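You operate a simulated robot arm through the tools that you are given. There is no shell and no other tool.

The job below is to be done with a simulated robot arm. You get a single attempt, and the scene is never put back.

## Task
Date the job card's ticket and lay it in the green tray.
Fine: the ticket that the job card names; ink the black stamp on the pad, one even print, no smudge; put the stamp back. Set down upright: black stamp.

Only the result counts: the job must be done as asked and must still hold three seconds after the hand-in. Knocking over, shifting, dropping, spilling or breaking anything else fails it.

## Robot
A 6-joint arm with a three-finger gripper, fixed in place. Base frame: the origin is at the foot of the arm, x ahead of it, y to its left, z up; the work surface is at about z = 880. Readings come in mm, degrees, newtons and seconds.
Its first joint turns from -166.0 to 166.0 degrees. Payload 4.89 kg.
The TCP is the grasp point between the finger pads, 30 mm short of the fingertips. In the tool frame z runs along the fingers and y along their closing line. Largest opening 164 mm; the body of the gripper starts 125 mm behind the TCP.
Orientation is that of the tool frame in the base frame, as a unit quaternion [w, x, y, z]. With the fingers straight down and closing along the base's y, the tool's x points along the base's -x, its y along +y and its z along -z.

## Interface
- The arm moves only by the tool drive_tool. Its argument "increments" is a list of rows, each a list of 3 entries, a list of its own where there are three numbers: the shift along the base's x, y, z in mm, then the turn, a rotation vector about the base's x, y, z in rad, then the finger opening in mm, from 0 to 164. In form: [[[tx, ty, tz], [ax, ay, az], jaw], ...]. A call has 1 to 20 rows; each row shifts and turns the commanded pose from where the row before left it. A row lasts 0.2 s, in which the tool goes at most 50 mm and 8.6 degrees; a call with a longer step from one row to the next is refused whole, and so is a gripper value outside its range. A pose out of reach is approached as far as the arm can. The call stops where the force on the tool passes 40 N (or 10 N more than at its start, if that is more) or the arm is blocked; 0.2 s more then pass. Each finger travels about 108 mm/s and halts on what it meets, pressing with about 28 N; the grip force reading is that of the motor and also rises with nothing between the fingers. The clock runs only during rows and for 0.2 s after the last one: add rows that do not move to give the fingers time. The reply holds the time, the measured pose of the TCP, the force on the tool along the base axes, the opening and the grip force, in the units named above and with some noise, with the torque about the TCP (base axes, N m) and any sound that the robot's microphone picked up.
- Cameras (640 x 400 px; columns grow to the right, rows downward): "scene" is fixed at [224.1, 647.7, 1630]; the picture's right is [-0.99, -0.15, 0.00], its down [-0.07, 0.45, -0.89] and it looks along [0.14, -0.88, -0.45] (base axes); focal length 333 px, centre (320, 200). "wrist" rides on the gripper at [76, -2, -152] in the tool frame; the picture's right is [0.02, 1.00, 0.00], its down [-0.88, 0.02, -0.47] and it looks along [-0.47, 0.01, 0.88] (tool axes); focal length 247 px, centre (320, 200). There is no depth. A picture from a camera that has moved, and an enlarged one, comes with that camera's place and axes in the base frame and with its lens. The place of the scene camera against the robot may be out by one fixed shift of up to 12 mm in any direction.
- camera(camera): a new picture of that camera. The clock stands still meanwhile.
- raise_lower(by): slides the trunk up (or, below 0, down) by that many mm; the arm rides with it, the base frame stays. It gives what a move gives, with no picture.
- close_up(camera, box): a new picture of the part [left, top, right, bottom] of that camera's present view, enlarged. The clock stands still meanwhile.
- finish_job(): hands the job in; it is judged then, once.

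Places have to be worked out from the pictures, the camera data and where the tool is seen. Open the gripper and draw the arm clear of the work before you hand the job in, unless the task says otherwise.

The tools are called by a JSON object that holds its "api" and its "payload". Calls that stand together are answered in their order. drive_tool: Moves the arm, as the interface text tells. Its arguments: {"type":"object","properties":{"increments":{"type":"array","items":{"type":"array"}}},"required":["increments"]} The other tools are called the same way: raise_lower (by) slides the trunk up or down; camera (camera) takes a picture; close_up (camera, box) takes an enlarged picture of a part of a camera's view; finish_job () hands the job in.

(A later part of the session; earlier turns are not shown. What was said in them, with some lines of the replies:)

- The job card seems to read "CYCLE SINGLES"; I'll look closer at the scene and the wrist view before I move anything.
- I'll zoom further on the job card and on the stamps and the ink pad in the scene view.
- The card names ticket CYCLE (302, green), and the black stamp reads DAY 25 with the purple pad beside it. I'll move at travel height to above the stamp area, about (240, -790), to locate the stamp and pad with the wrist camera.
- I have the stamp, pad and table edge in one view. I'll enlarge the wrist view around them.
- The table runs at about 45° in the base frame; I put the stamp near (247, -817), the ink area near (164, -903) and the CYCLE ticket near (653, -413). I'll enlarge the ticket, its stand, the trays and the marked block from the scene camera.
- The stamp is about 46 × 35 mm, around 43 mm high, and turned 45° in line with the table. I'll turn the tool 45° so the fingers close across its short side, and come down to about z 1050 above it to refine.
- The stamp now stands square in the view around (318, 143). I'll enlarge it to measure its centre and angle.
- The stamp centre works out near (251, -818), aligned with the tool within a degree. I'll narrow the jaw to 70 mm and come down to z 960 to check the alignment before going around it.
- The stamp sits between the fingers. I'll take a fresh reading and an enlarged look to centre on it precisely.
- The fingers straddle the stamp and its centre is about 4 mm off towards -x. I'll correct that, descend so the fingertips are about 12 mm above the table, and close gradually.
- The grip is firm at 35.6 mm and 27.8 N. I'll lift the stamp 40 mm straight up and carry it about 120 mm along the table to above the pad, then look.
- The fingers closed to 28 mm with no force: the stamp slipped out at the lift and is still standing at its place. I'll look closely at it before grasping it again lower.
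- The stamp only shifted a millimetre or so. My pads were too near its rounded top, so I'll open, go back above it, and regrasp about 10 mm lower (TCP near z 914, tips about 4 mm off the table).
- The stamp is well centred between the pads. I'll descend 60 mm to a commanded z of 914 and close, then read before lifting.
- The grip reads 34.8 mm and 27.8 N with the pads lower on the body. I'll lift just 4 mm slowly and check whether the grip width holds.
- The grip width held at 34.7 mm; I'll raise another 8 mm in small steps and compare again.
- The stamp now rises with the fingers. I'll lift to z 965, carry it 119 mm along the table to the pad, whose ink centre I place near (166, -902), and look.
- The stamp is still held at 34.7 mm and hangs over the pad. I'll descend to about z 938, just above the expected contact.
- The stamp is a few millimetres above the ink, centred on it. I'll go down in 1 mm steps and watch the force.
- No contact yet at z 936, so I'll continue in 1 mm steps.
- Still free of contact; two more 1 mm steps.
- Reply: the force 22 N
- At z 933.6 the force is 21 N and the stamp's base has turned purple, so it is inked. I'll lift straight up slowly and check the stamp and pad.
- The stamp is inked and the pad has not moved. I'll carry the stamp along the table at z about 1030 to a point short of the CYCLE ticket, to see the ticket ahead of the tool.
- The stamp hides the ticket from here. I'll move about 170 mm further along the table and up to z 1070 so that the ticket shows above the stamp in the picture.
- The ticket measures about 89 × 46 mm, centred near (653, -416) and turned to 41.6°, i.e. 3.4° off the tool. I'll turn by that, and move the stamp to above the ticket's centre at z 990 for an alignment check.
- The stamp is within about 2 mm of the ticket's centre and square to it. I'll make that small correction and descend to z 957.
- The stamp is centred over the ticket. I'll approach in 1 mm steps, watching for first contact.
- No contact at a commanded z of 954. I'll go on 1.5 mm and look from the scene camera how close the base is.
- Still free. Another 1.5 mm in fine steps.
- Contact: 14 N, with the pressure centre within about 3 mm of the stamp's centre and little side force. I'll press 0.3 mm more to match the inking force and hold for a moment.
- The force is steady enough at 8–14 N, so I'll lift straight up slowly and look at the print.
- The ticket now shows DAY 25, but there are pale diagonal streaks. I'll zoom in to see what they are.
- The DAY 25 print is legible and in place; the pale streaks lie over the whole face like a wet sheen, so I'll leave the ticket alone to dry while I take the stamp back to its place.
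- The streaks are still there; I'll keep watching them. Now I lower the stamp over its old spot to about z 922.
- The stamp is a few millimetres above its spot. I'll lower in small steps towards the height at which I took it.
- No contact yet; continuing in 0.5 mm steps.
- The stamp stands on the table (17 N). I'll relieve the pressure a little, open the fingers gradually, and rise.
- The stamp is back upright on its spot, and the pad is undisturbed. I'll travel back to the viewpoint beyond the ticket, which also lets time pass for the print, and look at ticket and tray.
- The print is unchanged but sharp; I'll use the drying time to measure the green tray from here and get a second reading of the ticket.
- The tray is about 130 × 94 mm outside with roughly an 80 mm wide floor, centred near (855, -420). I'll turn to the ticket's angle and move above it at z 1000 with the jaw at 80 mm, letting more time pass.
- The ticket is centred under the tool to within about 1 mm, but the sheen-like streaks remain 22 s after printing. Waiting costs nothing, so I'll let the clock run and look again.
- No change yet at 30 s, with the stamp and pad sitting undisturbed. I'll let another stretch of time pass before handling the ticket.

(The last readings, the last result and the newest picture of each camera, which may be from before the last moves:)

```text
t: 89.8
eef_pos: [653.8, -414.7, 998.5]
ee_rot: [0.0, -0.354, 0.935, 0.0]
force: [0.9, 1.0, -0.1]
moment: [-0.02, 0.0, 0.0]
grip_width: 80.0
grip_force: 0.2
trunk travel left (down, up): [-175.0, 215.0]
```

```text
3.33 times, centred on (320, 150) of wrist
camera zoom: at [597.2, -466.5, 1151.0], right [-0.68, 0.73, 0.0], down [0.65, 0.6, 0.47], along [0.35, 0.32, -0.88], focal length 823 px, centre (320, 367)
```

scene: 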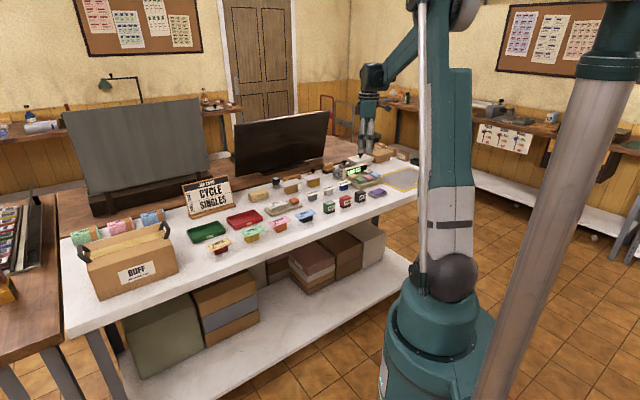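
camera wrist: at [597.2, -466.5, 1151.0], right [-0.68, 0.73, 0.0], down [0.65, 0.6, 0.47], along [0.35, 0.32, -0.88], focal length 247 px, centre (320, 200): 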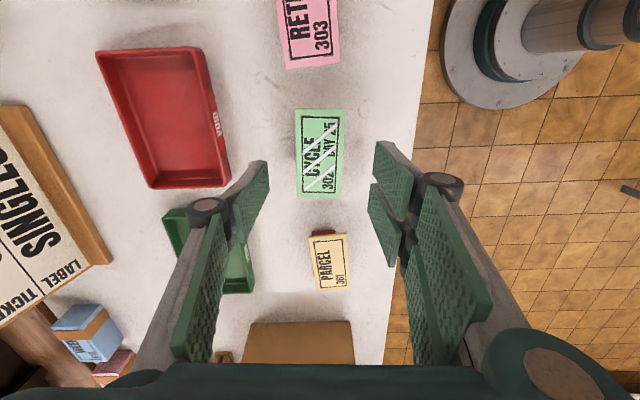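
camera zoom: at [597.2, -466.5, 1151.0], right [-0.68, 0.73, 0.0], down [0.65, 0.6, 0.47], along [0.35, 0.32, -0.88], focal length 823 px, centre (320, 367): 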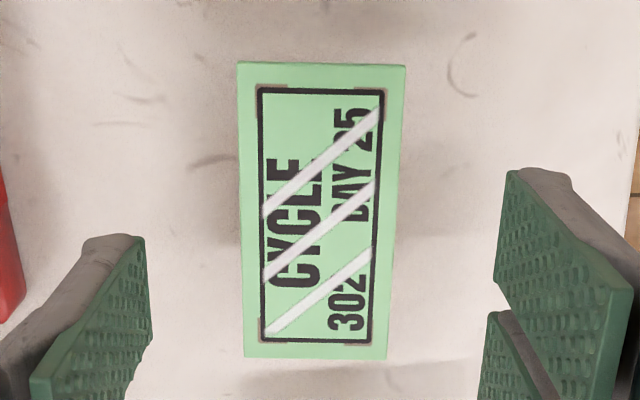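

Fifty seconds on, the sheen is the same. I'll let roughly another half minute pass in one go, since nothing is at risk, and check again.

{"api": "drive_tool", "payload": {"increments": [[[0, 0, 0], [0, 0, 0], 80], [[0, 0, 0], [0, 0, 0], 80], [[0, 0, 0], [0, 0, 0], 80], [[0, 0, 0], [0, 0, 0], 80], [[0, 0, 0], [0, 0, 0], 80], [[0, 0, 0], [0, 0, 0], 80], [[0, 0, 0], [0, 0, 0], 80], [[0, 0, 0], [0, 0, 0], 80], [[0, 0, 0], [0, 0, 0], 80], [[0, 0, 0], [0, 0, 0], 80], [[0, 0, 0], [0, 0, 0], 80], [[0, 0, 0], [0, 0, 0], 80], [[0, 0, 0], [0, 0, 0], 80], [[0, 0, 0], [0, 0, 0], 80], [[0, 0, 0], [0, 0, 0], 80], [[0, 0, 0], [0, 0, 0], 80], [[0, 0, 0], [0, 0, 0], 80], [[0, 0, 0], [0, 0, 0], 80], [[0, 0, 0], [0, 0, 0], 80], [[0, 0, 0], [0, 0, 0], 80]]}}

{"api": "drive_tool", "payload": {"increments": [[[0, 0, 0], [0, 0, 0], 80], [[0, 0, 0], [0, 0, 0], 80], [[0, 0, 0], [0, 0, 0], 80], [[0, 0, 0], [0, 0, 0], 80], [[0, 0, 0], [0, 0, 0], 80], [[0, 0, 0], [0, 0, 0], 80], [[0, 0, 0], [0, 0, 0], 80], [[0, 0, 0], [0, 0, 0], 80], [[0, 0, 0], [0, 0, 0], 80], [[0, 0, 0], [0, 0, 0], 80], [[0, 0, 0], [0, 0, 0], 80], [[0, 0, 0], [0, 0, 0], 80], [[0, 0, 0], [0, 0, 0], 80], [[0, 0, 0], [0, 0, 0], 80], [[0, 0, 0], [0, 0, 0], 80], [[0, 0, 0], [0, 0, 0], 80], [[0, 0, 0], [0, 0, 0], 80], [[0, 0, 0], [0, 0, 0], 80], [[0, 0, 0], [0, 0, 0], 80], [[0, 0, 0], [0, 0, 0], 80]]}}

{"api": "drive_tool", "payload": {"increments": [[[0, 0, 0], [0, 0, 0], 80], [[0, 0, 0], [0, 0, 0], 80], [[0, 0, 0], [0, 0, 0], 80], [[0, 0, 0], [0, 0, 0], 80], [[0, 0, 0], [0, 0, 0], 80], [[0, 0, 0], [0, 0, 0], 80], [[0, 0, 0], [0, 0, 0], 80], [[0, 0, 0], [0, 0, 0], 80], [[0, 0, 0], [0, 0, 0], 80], [[0, 0, 0], [0, 0, 0], 80], [[0, 0, 0], [0, 0, 0], 80], [[0, 0, 0], [0, 0, 0], 80], [[0, 0, 0], [0, 0, 0], 80], [[0, 0, 0], [0, 0, 0], 80], [[0, 0, 0], [0, 0, 0], 80], [[0, 0, 0], [0, 0, 0], 80], [[0, 0, 0], [0, 0, 0], 80], [[0, 0, 0], [0, 0, 0], 80], [[0, 0, 0], [0, 0, 0], 80], [[0, 0, 0], [0, 0, 0], 80]]}}

{"api": "drive_tool", "payload": {"increments": [[[0, 0, 0], [0, 0, 0], 80], [[0, 0, 0], [0, 0, 0], 80], [[0, 0, 0], [0, 0, 0], 80], [[0, 0, 0], [0, 0, 0], 80], [[0, 0, 0], [0, 0, 0], 80], [[0, 0, 0], [0, 0, 0], 80], [[0, 0, 0], [0, 0, 0], 80], [[0, 0, 0], [0, 0, 0], 80], [[0, 0, 0], [0, 0, 0], 80], [[0, 0, 0], [0, 0, 0], 80], [[0, 0, 0], [0, 0, 0], 80], [[0, 0, 0], [0, 0, 0], 80], [[0, 0, 0], [0, 0, 0], 80], [[0, 0, 0], [0, 0, 0], 80], [[0, 0, 0], [0, 0, 0], 80], [[0, 0, 0], [0, 0, 0], 80], [[0, 0, 0], [0, 0, 0], 80], [[0, 0, 0], [0, 0, 0], 80], [[0, 0, 0], [0, 0, 0], 80], [[0, 0, 0], [0, 0, 0], 80]]}}

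{"api": "drive_tool", "payload": {"increments": [[[0, 0, 0], [0, 0, 0], 80], [[0, 0, 0], [0, 0, 0], 80], [[0, 0, 0], [0, 0, 0], 80], [[0, 0, 0], [0, 0, 0], 80], [[0, 0, 0], [0, 0, 0], 80], [[0, 0, 0], [0, 0, 0], 80], [[0, 0, 0], [0, 0, 0], 80], [[0, 0, 0], [0, 0, 0], 80], [[0, 0, 0], [0, 0, 0], 80], [[0, 0, 0], [0, 0, 0], 80], [[0, 0, 0], [0, 0, 0], 80], [[0, 0, 0], [0, 0, 0], 80], [[0, 0, 0], [0, 0, 0], 80], [[0, 0, 0], [0, 0, 0], 80], [[0, 0, 0], [0, 0, 0], 80], [[0, 0, 0], [0, 0, 0], 80], [[0, 0, 0], [0, 0, 0], 80], [[0, 0, 0], [0, 0, 0], 80], [[0, 0, 0], [0, 0, 0], 80], [[0, 0, 0], [0, 0, 0], 80]]}}

{"api": "drive_tool", "payload": {"increments": [[[0, 0, 0], [0, 0, 0], 80], [[0, 0, 0], [0, 0, 0], 80], [[0, 0, 0], [0, 0, 0], 80], [[0, 0, 0], [0, 0, 0], 80], [[0, 0, 0], [0, 0, 0], 80], [[0, 0, 0], [0, 0, 0], 80], [[0, 0, 0], [0, 0, 0], 80], [[0, 0, 0], [0, 0, 0], 80], [[0, 0, 0], [0, 0, 0], 80], [[0, 0, 0], [0, 0, 0], 80], [[0, 0, 0], [0, 0, 0], 80], [[0, 0, 0], [0, 0, 0], 80], [[0, 0, 0], [0, 0, 0], 80], [[0, 0, 0], [0, 0, 0], 80], [[0, 0, 0], [0, 0, 0], 80], [[0, 0, 0], [0, 0, 0], 80], [[0, 0, 0], [0, 0, 0], 80], [[0, 0, 0], [0, 0, 0], 80], [[0, 0, 0], [0, 0, 0], 80], [[0, 0, 0], [0, 0, 0], 80]]}}

{"api": "drive_tool", "payload": {"increments": [[[0, 0, 0], [0, 0, 0], 80], [[0, 0, 0], [0, 0, 0], 80], [[0, 0, 0], [0, 0, 0], 80], [[0, 0, 0], [0, 0, 0], 80], [[0, 0, 0], [0, 0, 0], 80], [[0, 0, 0], [0, 0, 0], 80], [[0, 0, 0], [0, 0, 0], 80], [[0, 0, 0], [0, 0, 0], 80], [[0, 0, 0], [0, 0, 0], 80], [[0, 0, 0], [0, 0, 0], 80], [[0, 0, 0], [0, 0, 0], 80], [[0, 0, 0], [0, 0, 0], 80], [[0, 0, 0], [0, 0, 0], 80], [[0, 0, 0], [0, 0, 0], 80], [[0, 0, 0], [0, 0, 0], 80], [[0, 0, 0], [0, 0, 0], 80], [[0, 0, 0], [0, 0, 0], 80], [[0, 0, 0], [0, 0, 0], 80], [[0, 0, 0], [0, 0, 0], 80], [[0, 0, 0], [0, 0, 0], 80]]}}

{"api": "close_up", "payload": {"camera": "wrist", "box": [260, 90, 380, 210]}}

```text
t: 94.0
eef_pos: [654.4, -413.4, 998.9]
ee_rot: [0.0, -0.355, 0.935, 0.0]
force: [-0.3, -1.0, 0.3]
moment: [0.02, 0.01, -0.01]
grip_width: 79.9
grip_force: 0.0
trunk travel left (down, up): [-175.0, 215.0]
```

```text
t: 98.2
eef_pos: [653.7, -415.5, 999.0]
ee_rot: [0.0, -0.356, 0.935, 0.0]
force: [0.2, -0.6, 0.0]
moment: [-0.01, -0.01, -0.03]
grip_width: 79.7
grip_force: 0.0
trunk travel left (down, up): [-175.0, 215.0]
```

```text
t: 102.4
eef_pos: [653.5, -414.9, 998.7]
ee_rot: [0.0, -0.355, 0.935, -0.001]
force: [0.5, 0.3, -0.4]
moment: [-0.01, 0.01, 0.01]
grip_width: 79.8
grip_force: 0.1
trunk travel left (down, up): [-175.0, 215.0]
```

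```text
t: 106.6
eef_pos: [654.0, -414.8, 999.0]
ee_rot: [0.0, -0.355, 0.935, 0.0]
force: [0.1, 0.2, -0.2]
moment: [0.06, 0.01, 0.03]
grip_width: 80.1
grip_force: 0.0
trunk travel left (down, up): [-175.0, 215.0]
```

```text
t: 110.8
eef_pos: [654.7, -413.6, 998.9]
ee_rot: [0.0, -0.355, 0.935, 0.0]
force: [-0.1, 0.4, 0.6]
moment: [0.01, 0.01, 0.0]
grip_width: 79.8
grip_force: 0.0
trunk travel left (down, up): [-175.0, 215.0]
```

```text
t: 115.0
eef_pos: [654.4, -413.7, 998.8]
ee_rot: [0.001, -0.356, 0.935, 0.0]
force: [-0.1, -0.1, 0.5]
moment: [-0.02, 0.0, 0.01]
grip_width: 79.9
grip_force: 0.2
trunk travel left (down, up): [-175.0, 215.0]
```

```text
t: 119.2
eef_pos: [652.6, -414.4, 999.3]
ee_rot: [-0.001, -0.355, 0.935, 0.0]
force: [0.0, 0.0, -0.3]
moment: [0.0, -0.02, -0.03]
grip_width: 80.0
grip_force: 0.1
trunk travel left (down, up): [-175.0, 215.0]
```

```text
3.33 times, centred on (320, 150) of wrist
camera zoom: at [597.2, -466.5, 1151.0], right [-0.68, 0.73, 0.0], down [0.65, 0.6, 0.47], along [0.35, 0.32, -0.88], focal length 823 px, centre (320, 367)
```

zoom: 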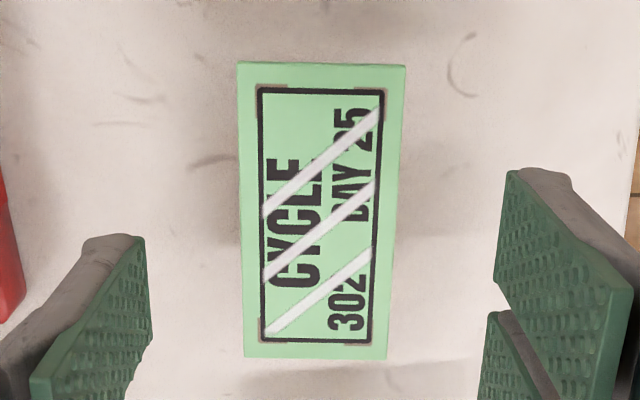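

The print doesn't change with time, and the blotter is far out of the arm's reach (about 1.14 m), so I'll handle the ticket strictly by its edges. I'll come down with the jaw at 66 mm so the fingertips reach about 8 mm below the ticket's underside, beside the stand.

{"api": "drive_tool", "payload": {"increments": [[[0.5, -0.5, -10], [0, 0, 0], 66], [[0, 0, -18], [0, 0, 0], 66], [[0, 0, -18], [0, 0, 0], 66], [[0, 0, -12], [0, 0, 0], 66], [[0, 0, -6], [0, 0, 0], 66], [[0, 0, 0], [0, 0, 0], 66], [[0, 0, 0], [0, 0, 0], 66]]}}

{"api": "camera", "payload": {"camera": "wrist"}}

{"api": "close_up", "payload": {"camera": "scene", "box": [235, 205, 285, 245]}}

```text
t: 120.8
eef_pos: [653.5, -414.6, 934.0]
ee_rot: [0.0, -0.355, 0.935, 0.0]
force: [0.0, 0.6, 0.3]
moment: [0.0, 0.01, -0.02]
grip_width: 65.6
grip_force: 0.1
trunk travel left (down, up): [-175.0, 215.0]
```

```text
taken
camera wrist: at [597.4, -467.4, 1086.6], right [-0.68, 0.73, 0.0], down [0.65, 0.6, 0.47], along [0.35, 0.32, -0.88], focal length 247 px, centre (320, 200)
```

wrist: 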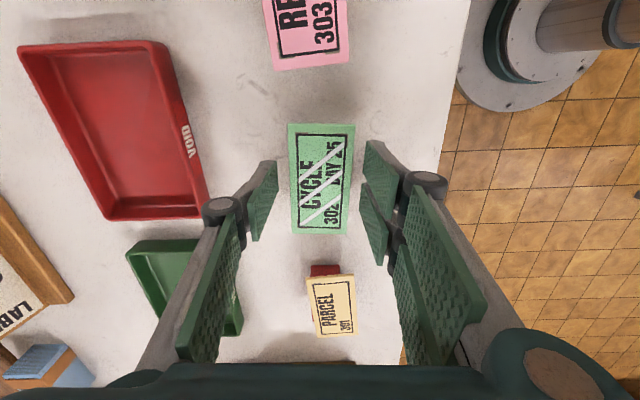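

```text
10.00 times, centred on (260, 225) of scene
camera zoom: at [224.1, 647.7, 1630.0], right [-0.99, -0.15, 0.0], down [-0.07, 0.45, -0.89], along [0.14, -0.88, -0.45], focal length 3328 px, centre (920, -50)
```

zoom: 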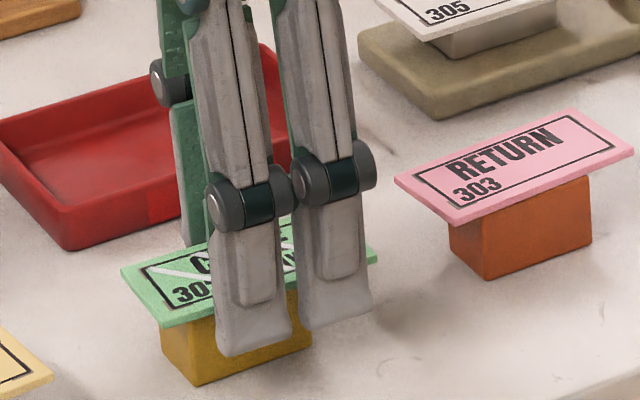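

The ticket is centred between the fingers with the tips just below its underside. I'll close slowly onto its long edges.

{"api": "drive_tool", "payload": {"increments": [[[0, 0, 0], [0, 0, 0], 58], [[0, 0, 0], [0, 0, 0], 53], [[0, 0, 0], [0, 0, 0], 50], [[0, 0, 0], [0, 0, 0], 48], [[0, 0, 0], [0, 0, 0], 46], [[0, 0, 0], [0, 0, 0], 45], [[0, 0, 0], [0, 0, 0], 44], [[0, 0, 0], [0, 0, 0], 43], [[0, 0, 0], [0, 0, 0], 41], [[0, 0, 0], [0, 0, 0], 38], [[0, 0, 0], [0, 0, 0], 34], [[0, 0, 0], [0, 0, 0], 30], [[0, 0, 0], [0, 0, 0], 30]]}}

{"api": "close_up", "payload": {"camera": "wrist", "box": [240, 100, 400, 260]}}

{"api": "close_up", "payload": {"camera": "scene", "box": [235, 205, 285, 245]}}

```text
t: 123.6
eef_pos: [653.9, -416.1, 935.1]
ee_rot: [0.0, -0.355, 0.935, 0.0]
force: [-0.7, 0.0, -0.3]
moment: [-0.03, 0.0, 0.0]
grip_width: 44.1
grip_force: 27.8
trunk travel left (down, up): [-175.0, 215.0]
```

```text
2.50 times, centred on (320, 180) of wrist
camera zoom: at [597.4, -467.4, 1086.7], right [-0.68, 0.73, 0.0], down [0.65, 0.6, 0.47], along [0.35, 0.32, -0.88], focal length 617 px, centre (320, 250)
```

zoom: 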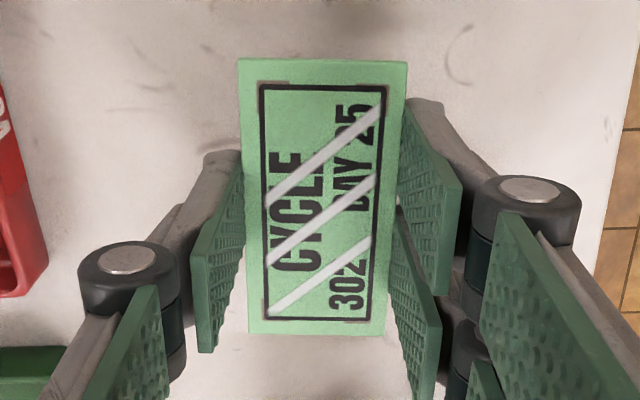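

```text
10.00 times, centred on (260, 225) of scene
camera zoom: at [224.1, 647.7, 1630.0], right [-0.99, -0.15, 0.0], down [-0.07, 0.45, -0.89], along [0.14, -0.88, -0.45], focal length 3328 px, centre (920, -50)
```

zoom: 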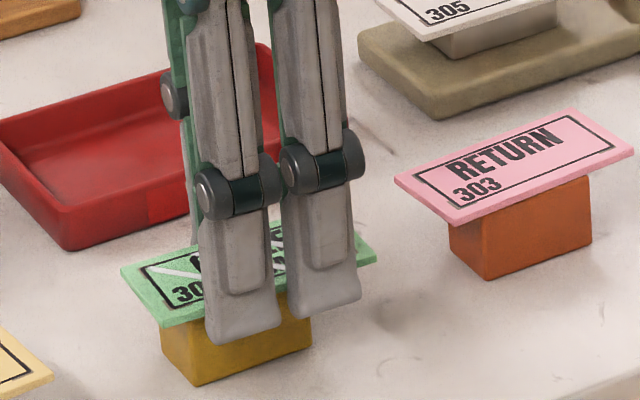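

The fingers hold the ticket's edges at 44.1 mm and 27.8 N, and the print looks unchanged. I'll lift it gently by 6 mm and check that it follows.

{"api": "drive_tool", "payload": {"increments": [[[0, 0, 1], [0, 0, 0], 30], [[0, 0, 1], [0, 0, 0], 30], [[0, 0, 2], [0, 0, 0], 30], [[0, 0, 2], [0, 0, 0], 30], [[0, 0, 0], [0, 0, 0], 30]]}}

{"api": "close_up", "payload": {"camera": "wrist", "box": [240, 100, 400, 260]}}

{"api": "close_up", "payload": {"camera": "scene", "box": [235, 205, 285, 245]}}

```text
t: 124.8
eef_pos: [654.5, -414.9, 941.7]
ee_rot: [-0.001, -0.355, 0.935, 0.0]
force: [-0.1, -0.3, -0.2]
moment: [-0.01, 0.0, 0.03]
grip_width: 44.3
grip_force: 28.4
trunk travel left (down, up): [-175.0, 215.0]
```

```text
2.50 times, centred on (320, 180) of wrist
camera zoom: at [598.3, -467.2, 1093.4], right [-0.68, 0.73, 0.0], down [0.65, 0.6, 0.47], along [0.35, 0.32, -0.88], focal length 617 px, centre (320, 250)
```

zoom: 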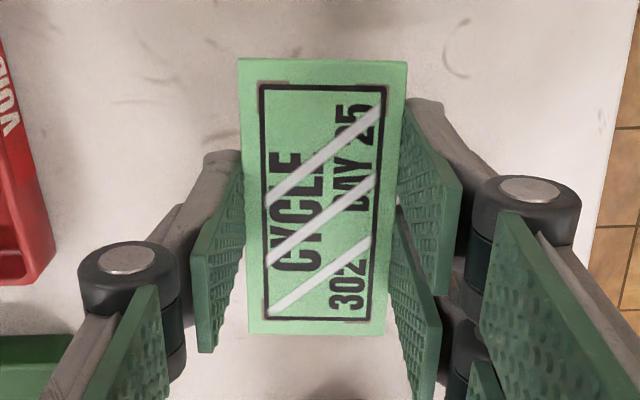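

```text
10.00 times, centred on (260, 225) of scene
camera zoom: at [224.1, 647.7, 1630.0], right [-0.99, -0.15, 0.0], down [-0.07, 0.45, -0.89], along [0.14, -0.88, -0.45], focal length 3328 px, centre (920, -50)
```

zoom: 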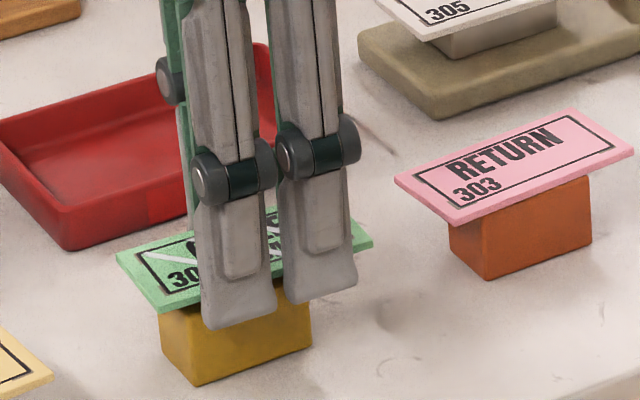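

The ticket follows cleanly. I'll raise it to z 1010, then carry it to above the green tray and look.

{"api": "drive_tool", "payload": {"increments": [[[0, 0, 8], [0, 0, 0], 30], [[0, 0, 15], [0, 0, 0], 30], [[0, 0, 15], [0, 0, 0], 30], [[0, 0, 15], [0, 0, 0], 30], [[0, 0, 15], [0, 0, 0], 30], [[10, 0, 0], [0, 0, 0], 30], [[18, 0, 0], [0, 0, 0.01], 30], [[24, -1, 0], [0, 0, 0.01], 30], [[24, -1, 0], [0, 0, 0.01], 30], [[24, -1, 0], [0, 0, 0.01], 30], [[24, -1, 0], [0, 0, 0.01], 30], [[24, -1, 0], [0, 0, 0.0093], 30], [[24, 0, 0], [0, 0, 0], 30], [[16, 0, 0], [0, 0, 0], 30], [[8, 0, 0], [0, 0, 0], 30], [[4.5, 0, 0], [0, 0, 0], 30], [[0, 0, 0], [0, 0, 0], 30], [[0, 0, 0], [0, 0, 0], 30]]}}

{"api": "camera", "payload": {"camera": "wrist"}}

{"api": "close_up", "payload": {"camera": "scene", "box": [160, 170, 260, 250]}}

```text
t: 128.6
eef_pos: [855.1, -418.9, 1008.7]
ee_rot: [0.0, -0.382, 0.924, 0.0]
force: [-0.1, -0.5, 0.8]
moment: [-0.01, 0.02, 0.0]
grip_width: 43.9
grip_force: 28.5
trunk travel left (down, up): [-175.0, 215.0]
```

```text
taken
camera wrist: at [801.7, -474.6, 1160.8], right [-0.72, 0.69, 0.0], down [0.61, 0.64, 0.47], along [0.33, 0.34, -0.88], focal length 247 px, centre (320, 200)
```

wrist: 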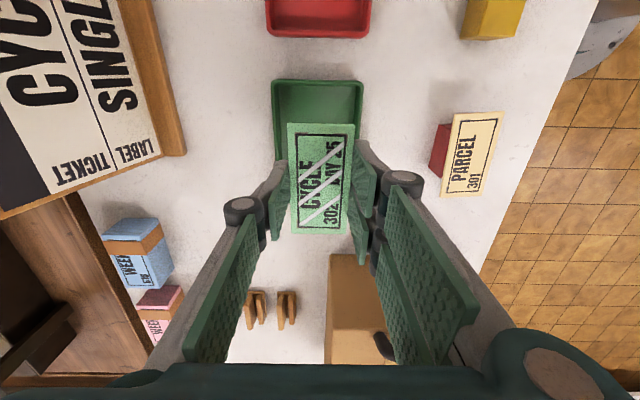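

```text
5.00 times, centred on (210, 210) of scene
camera zoom: at [224.1, 647.7, 1630.0], right [-0.99, -0.15, 0.0], down [-0.07, 0.45, -0.89], along [0.14, -0.88, -0.45], focal length 1664 px, centre (870, 150)
```

zoom: 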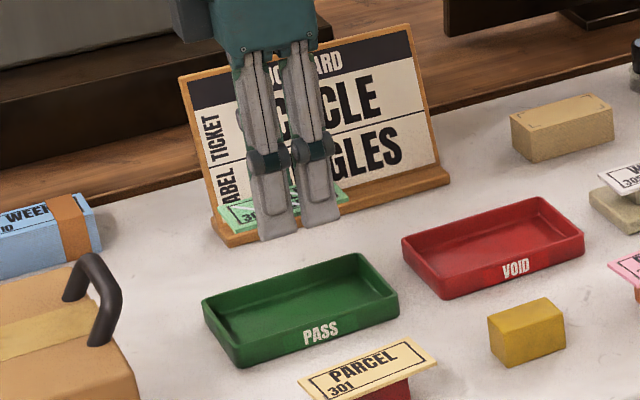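

The arm reached the tray comfortably. I'll enlarge the view to measure the tray's rim relative to the tool.

{"api": "close_up", "payload": {"camera": "wrist", "box": [250, 70, 390, 250]}}

```text
2.22 times, centred on (320, 160) of wrist
camera zoom: at [801.7, -474.6, 1160.8], right [-0.72, 0.69, 0.0], down [0.61, 0.64, 0.47], along [0.33, 0.34, -0.88], focal length 549 px, centre (320, 289)
```

zoom: 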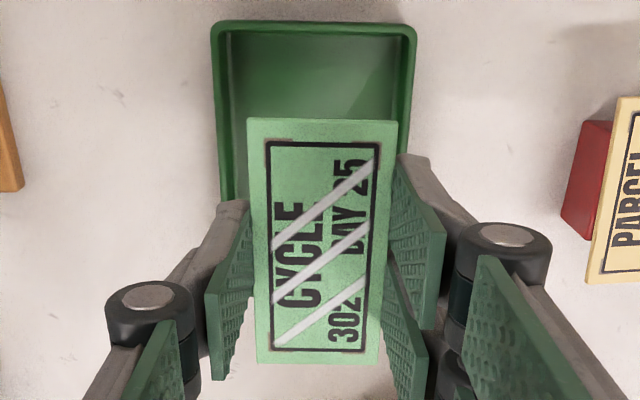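

The tray is aligned with the tool and its centre is about 4 mm towards the job card side. I'll shift by (2.7, -2.7) and descend to z 940, with the fingertips near rim height but still clear, and look.

{"api": "drive_tool", "payload": {"increments": [[[2.7, -2.7, 0], [0, 0, 0], 30], [[0, 0, -12], [0, 0, 0], 30], [[0, 0, -20], [0, 0, 0], 30], [[0, 0, -20], [0, 0, 0], 30], [[0, 0, -12], [0, 0, 0], 30], [[0, 0, -6], [0, 0, 0], 30], [[0, 0, 0], [0, 0, 0], 30]]}}

{"api": "close_up", "payload": {"camera": "wrist", "box": [240, 70, 400, 250]}}

{"api": "close_up", "payload": {"camera": "scene", "box": [180, 200, 240, 250]}}

```text
t: 130.2
eef_pos: [858.2, -423.0, 939.9]
ee_rot: [0.0, -0.382, 0.924, 0.0]
force: [-0.1, -0.7, -0.6]
moment: [0.01, 0.0, -0.03]
grip_width: 44.1
grip_force: 28.0
trunk travel left (down, up): [-175.0, 215.0]
```

```text
2.22 times, centred on (320, 160) of wrist
camera zoom: at [804.6, -478.1, 1092.0], right [-0.72, 0.69, 0.0], down [0.61, 0.64, 0.47], along [0.33, 0.34, -0.88], focal length 549 px, centre (320, 289)
```

zoom: 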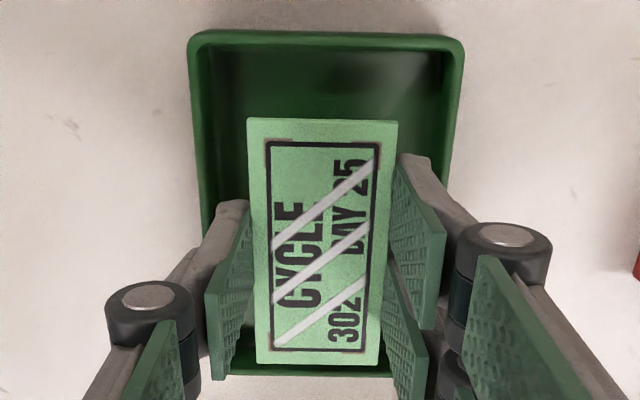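

```text
8.00 times, centred on (210, 225) of scene
camera zoom: at [224.1, 647.7, 1630.0], right [-0.99, -0.15, 0.0], down [-0.07, 0.45, -0.89], along [0.14, -0.88, -0.45], focal length 2663 px, centre (1200, 0)
```

zoom: 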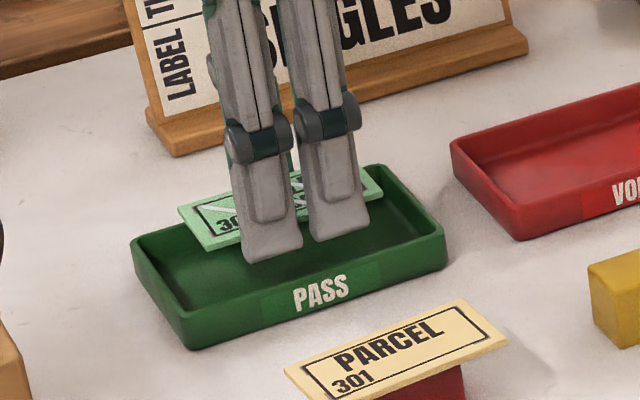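

The ticket is centred over the tray. I'll look closer at the tray's inner walls to be sure that the fingers fit beside the ticket.

{"api": "close_up", "payload": {"camera": "wrist", "box": [255, 75, 335, 130]}}

{"api": "close_up", "payload": {"camera": "wrist", "box": [320, 75, 400, 130]}}

{"api": "close_up", "payload": {"camera": "scene", "box": [190, 215, 240, 250]}}

```text
7.27 times, centred on (295, 102) of wrist
camera zoom: at [804.6, -478.1, 1092.0], right [-0.72, 0.69, 0.0], down [0.61, 0.64, 0.47], along [0.33, 0.34, -0.88], focal length 1796 px, centre (502, 909)
```

zoom: 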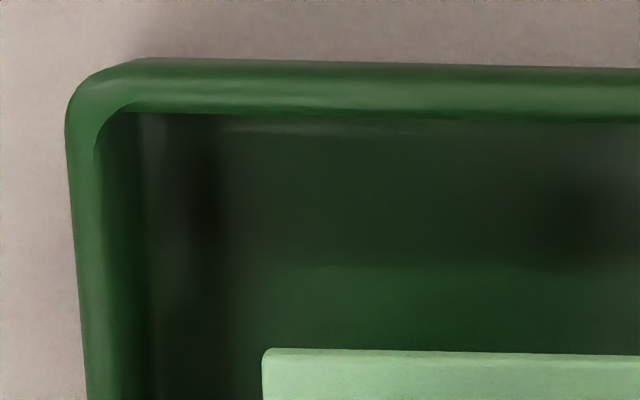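

```text
7.27 times, centred on (360, 102) of wrist
camera zoom: at [804.6, -478.1, 1092.0], right [-0.72, 0.69, 0.0], down [0.61, 0.64, 0.47], along [0.33, 0.34, -0.88], focal length 1796 px, centre (29, 909)
```

zoom: 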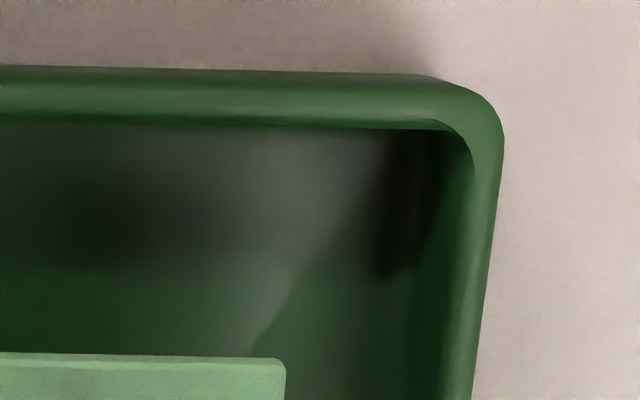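

```text
11.43 times, centred on (215, 232) of scene
camera zoom: at [224.1, 647.7, 1630.0], right [-0.99, -0.15, 0.0], down [-0.07, 0.45, -0.89], along [0.14, -0.88, -0.45], focal length 3804 px, centre (1520, -171)
```

zoom: 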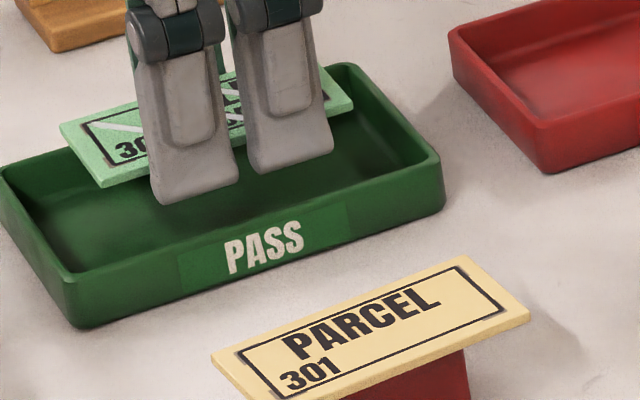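

The tray's floor is about 80 mm wide, so the fingers have around 7 mm to spare on each side. I'll lower the ticket into the tray in steps, watching the force for floor contact.

{"api": "drive_tool", "payload": {"increments": [[[-0.6, 0.6, 0], [0, 0, 0], 30], [[0, 0, -6], [0, 0, 0], 30], [[0, 0, -6], [0, 0, 0], 30], [[0, 0, -4], [0, 0, 0], 30], [[0, 0, -2], [0, 0, 0], 30], [[0, 0, -1], [0, 0, 0], 30], [[0, 0, 0], [0, 0, 0], 30]]}}

{"api": "close_up", "payload": {"camera": "scene", "box": [190, 215, 240, 250]}}

{"api": "close_up", "payload": {"camera": "wrist", "box": [240, 70, 400, 250]}}

```text
t: 131.8
eef_pos: [856.2, -422.0, 921.1]
ee_rot: [0.0, -0.383, 0.924, 0.0]
force: [0.0, 0.4, 0.0]
moment: [0.0, 0.0, 0.01]
grip_width: 43.9
grip_force: 28.1
trunk travel left (down, up): [-175.0, 215.0]
```

```text
11.43 times, centred on (215, 232) of scene
camera zoom: at [224.1, 647.7, 1630.0], right [-0.99, -0.15, 0.0], down [-0.07, 0.45, -0.89], along [0.14, -0.88, -0.45], focal length 3804 px, centre (1520, -171)
```

zoom: 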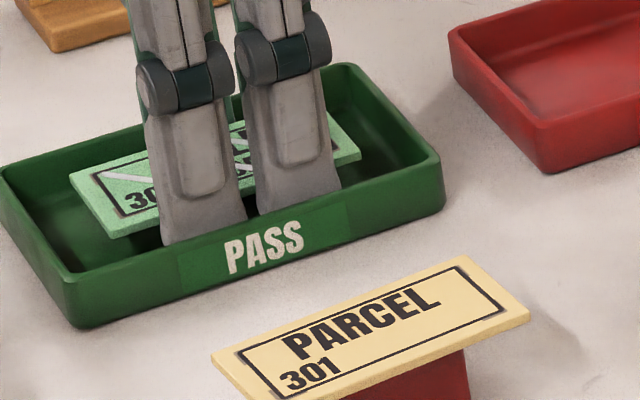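

```text
2.22 times, centred on (320, 160) of wrist
camera zoom: at [803.8, -477.1, 1071.9], right [-0.72, 0.69, 0.0], down [0.61, 0.64, 0.47], along [0.33, 0.34, -0.88], focal length 549 px, centre (320, 289)
```

zoom: 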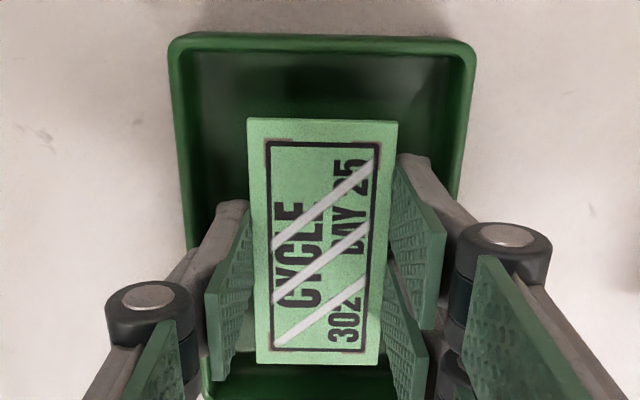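

Nicely inside the tray with no contact. I'll continue in 1 mm steps.

{"api": "drive_tool", "payload": {"increments": [[[0, 0, -1], [0, 0, 0], 30], [[0, 0, -1], [0, 0, 0], 30], [[0, 0, -1], [0, 0, 0], 30], [[0, 0, -1], [0, 0, 0], 30], [[0, 0, 0], [0, 0, 0], 30]]}}

```text
t: 133.0
eef_pos: [857.9, -422.0, 915.5]
ee_rot: [0.0, -0.383, 0.924, 0.0]
force: [-0.7, -0.3, -0.5]
moment: [0.0, 0.05, -0.01]
grip_width: 43.9
grip_force: 27.8
trunk travel left (down, up): [-175.0, 215.0]
```

{"api": "drive_tool", "payload": {"increments": [[[0, 0, -0.7], [0, 0, 0], 30], [[0, 0, -0.6], [0, 0, 0], 30], [[0, 0, 0], [0, 0, 0], 30]]}}

{"api": "close_up", "payload": {"camera": "scene", "box": [190, 215, 240, 250]}}

```text
t: 133.8
eef_pos: [856.4, -421.6, 914.5]
ee_rot: [0.001, -0.383, 0.924, 0.0]
force: [0.2, -0.1, 0.1]
moment: [-0.01, 0.01, 0.02]
grip_width: 44.3
grip_force: 27.9
trunk travel left (down, up): [-175.0, 215.0]
```

```text
11.43 times, centred on (215, 232) of scene
camera zoom: at [224.1, 647.7, 1630.0], right [-0.99, -0.15, 0.0], down [-0.07, 0.45, -0.89], along [0.14, -0.88, -0.45], focal length 3804 px, centre (1520, -171)
```

zoom: 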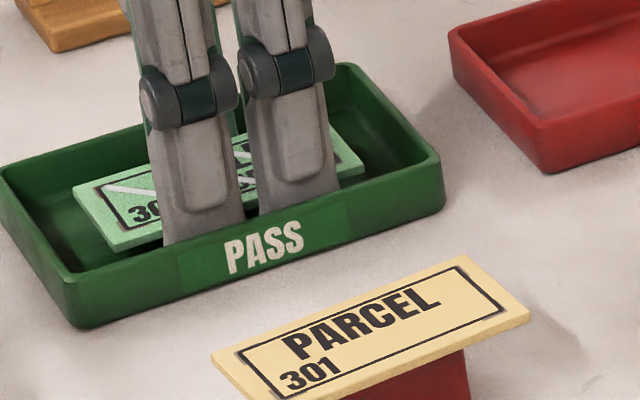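

The tips are near the tray floor and the ticket hangs about 10 mm above it, level. I'll open to 54 mm so it settles flat, wait, then look before withdrawing.

{"api": "drive_tool", "payload": {"increments": [[[0, 0, 0], [0, 0, 0], 54], [[0, 0, 0], [0, 0, 0], 54], [[0, 0, 0], [0, 0, 0], 54]]}}

{"api": "close_up", "payload": {"camera": "wrist", "box": [240, 70, 400, 250]}}

{"api": "close_up", "payload": {"camera": "scene", "box": [190, 215, 240, 250]}}

```text
t: 134.6
eef_pos: [855.8, -420.9, 914.5]
ee_rot: [0.0, -0.383, 0.924, -0.001]
force: [0.9, -0.6, -0.1]
moment: [-0.04, -0.02, -0.04]
grip_width: 53.7
grip_force: 0.0
trunk travel left (down, up): [-175.0, 215.0]
```

```text
2.22 times, centred on (320, 160) of wrist
camera zoom: at [803.3, -476.5, 1066.8], right [-0.72, 0.69, 0.0], down [0.61, 0.64, 0.47], along [0.33, 0.34, -0.88], focal length 549 px, centre (320, 289)
```

zoom: 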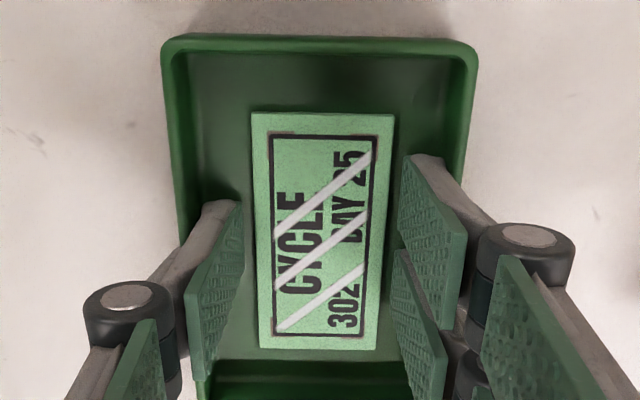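

```text
11.43 times, centred on (215, 232) of scene
camera zoom: at [224.1, 647.7, 1630.0], right [-0.99, -0.15, 0.0], down [-0.07, 0.45, -0.89], along [0.14, -0.88, -0.45], focal length 3804 px, centre (1520, -171)
```

zoom: 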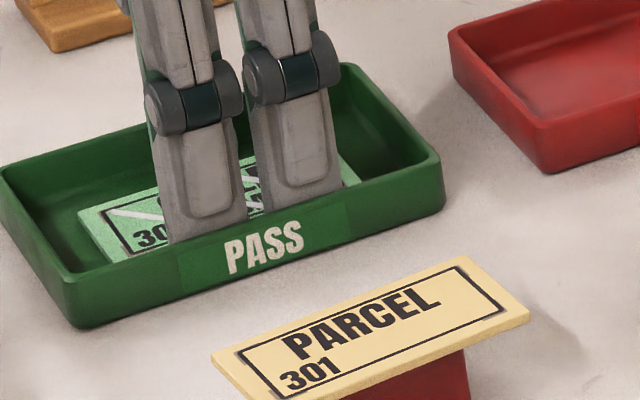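

The ticket lies flat in the tray, face up, clear of the fingers. I'll withdraw straight up and then draw the arm back and up.

{"api": "drive_tool", "payload": {"increments": [[[0, 0, 4], [0, 0, 0], 54], [[0, 0, 8], [0, 0, 0], 54], [[0, 0, 15], [0, 0, 0], 54], [[0, 0, 25], [0, 0, 0], 54], [[0, 0, 30], [0, 0, 0], 60], [[0, 0, 35], [0, 0, 0], 80], [[0, 0, 35], [0, 0, 0], 100], [[-15, 0, 35], [0, 0, 0], 100], [[-30, 0, 20], [0, 0, 0], 100], [[-35, 0, 10], [0, 0, 0], 100], [[-35, 0, 0], [0, 0, 0], 100], [[-35, 0, 0], [0, 0, 0], 100], [[-35, 5, 0], [0, 0, 0], 100], [[-35, 5, 0], [0, 0, 0], 100], [[-30, 5, 0], [0, 0, 0], 100], [[-15, 0, 0], [0, 0, 0], 100], [[0, 0, 0], [0, 0, 0], 100]]}}

{"api": "camera", "payload": {"camera": "scene"}}

{"api": "close_up", "payload": {"camera": "scene", "box": [180, 195, 280, 255]}}

{"api": "camera", "payload": {"camera": "wrist"}}

{"api": "close_up", "payload": {"camera": "scene", "box": [310, 170, 410, 230]}}

```text
t: 138.2
eef_pos: [591.8, -406.5, 1133.3]
ee_rot: [0.0, -0.383, 0.924, 0.0]
force: [-0.8, 0.2, -0.1]
moment: [-0.06, -0.08, 0.01]
grip_width: 100.3
grip_force: 0.0
trunk travel left (down, up): [-175.0, 215.0]
```

```text
taken
```

scene: 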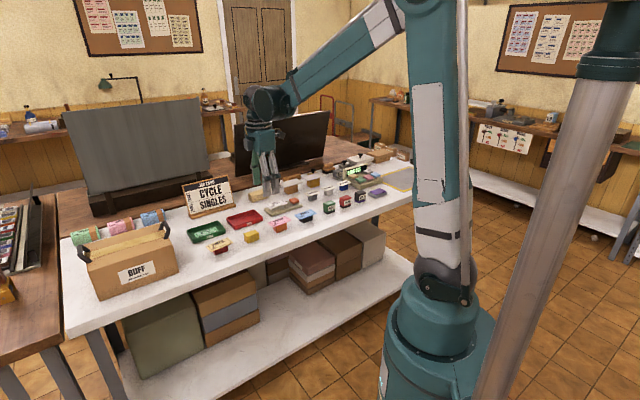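

```text
6.40 times, centred on (230, 225) of scene
camera zoom: at [224.1, 647.7, 1630.0], right [-0.99, -0.15, 0.0], down [-0.07, 0.45, -0.89], along [0.14, -0.88, -0.45], focal length 2130 px, centre (896, 40)
```

zoom: 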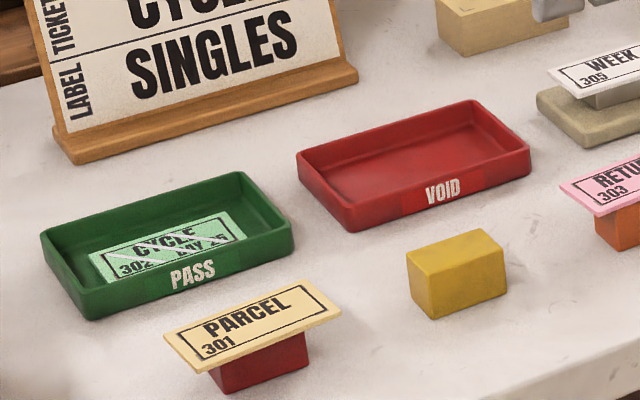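

```text
taken
camera wrist: at [538.7, -461.8, 1284.8], right [-0.72, 0.69, 0.0], down [0.61, 0.64, 0.47], along [0.33, 0.34, -0.88], focal length 247 px, centre (320, 200)
```

wrist: 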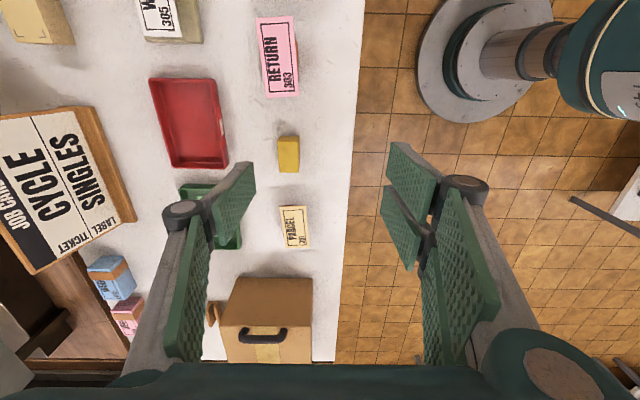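

```text
6.40 times, centred on (360, 200) of scene
camera zoom: at [224.1, 647.7, 1630.0], right [-0.99, -0.15, 0.0], down [-0.07, 0.45, -0.89], along [0.14, -0.88, -0.45], focal length 2130 px, centre (64, 200)
```

zoom: 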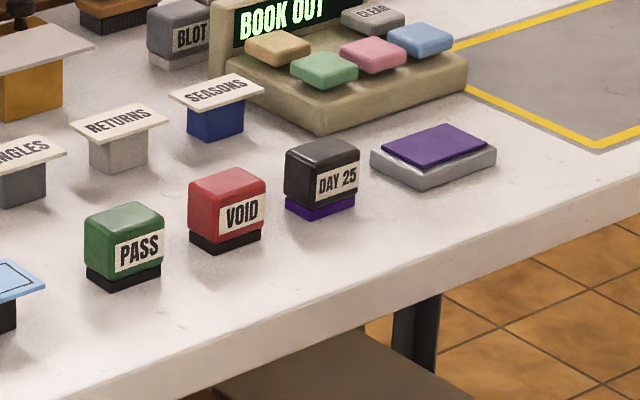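

The dated CYCLE 302 ticket lies flat in the green tray, and DAY 25 stands upright on its spot. The pad, stand and other items are undisturbed, and the arm is clear with the gripper open. The pale streaks over the ticket's face are still there and I can't tell whether they are wet sheen or an uneven print, but a second print isn't allowed, so I'm handing it in.

{"api": "finish_job", "payload": {}}

```text
The job is handed in.
```

The CYCLE ticket (302) is dated and in the green tray, but I can't confirm that the print is clean. I've handed the job in.

- **Ticket:** it has one DAY 25 print and lies flat, face up, in the green tray. I handled it only by its edges.
- **Print quality:** after stamping, pale diagonal streaks showed across the whole ticket face. They could be a wet sheen, or a fault in the print such as unevenness or a smudge. Waiting about 80 seconds made no difference. The blotter was out of reach, and stamping again would have broken the one-print rule.
- **Pressing force:** the stamp met the pad at about 21 N. On the ticket it read 14 N, then 8 N after I pressed slightly further.
- **Black stamp:** it is back upright, within a millimetre or two of where it stood. Its base is still purple with ink. My first attempt to pick it up slipped, but it stayed standing and I gripped it again lower down.
- **Everything else:** the ink pad and the other items look undisturbed. The arm is clear of the work with the gripper open.
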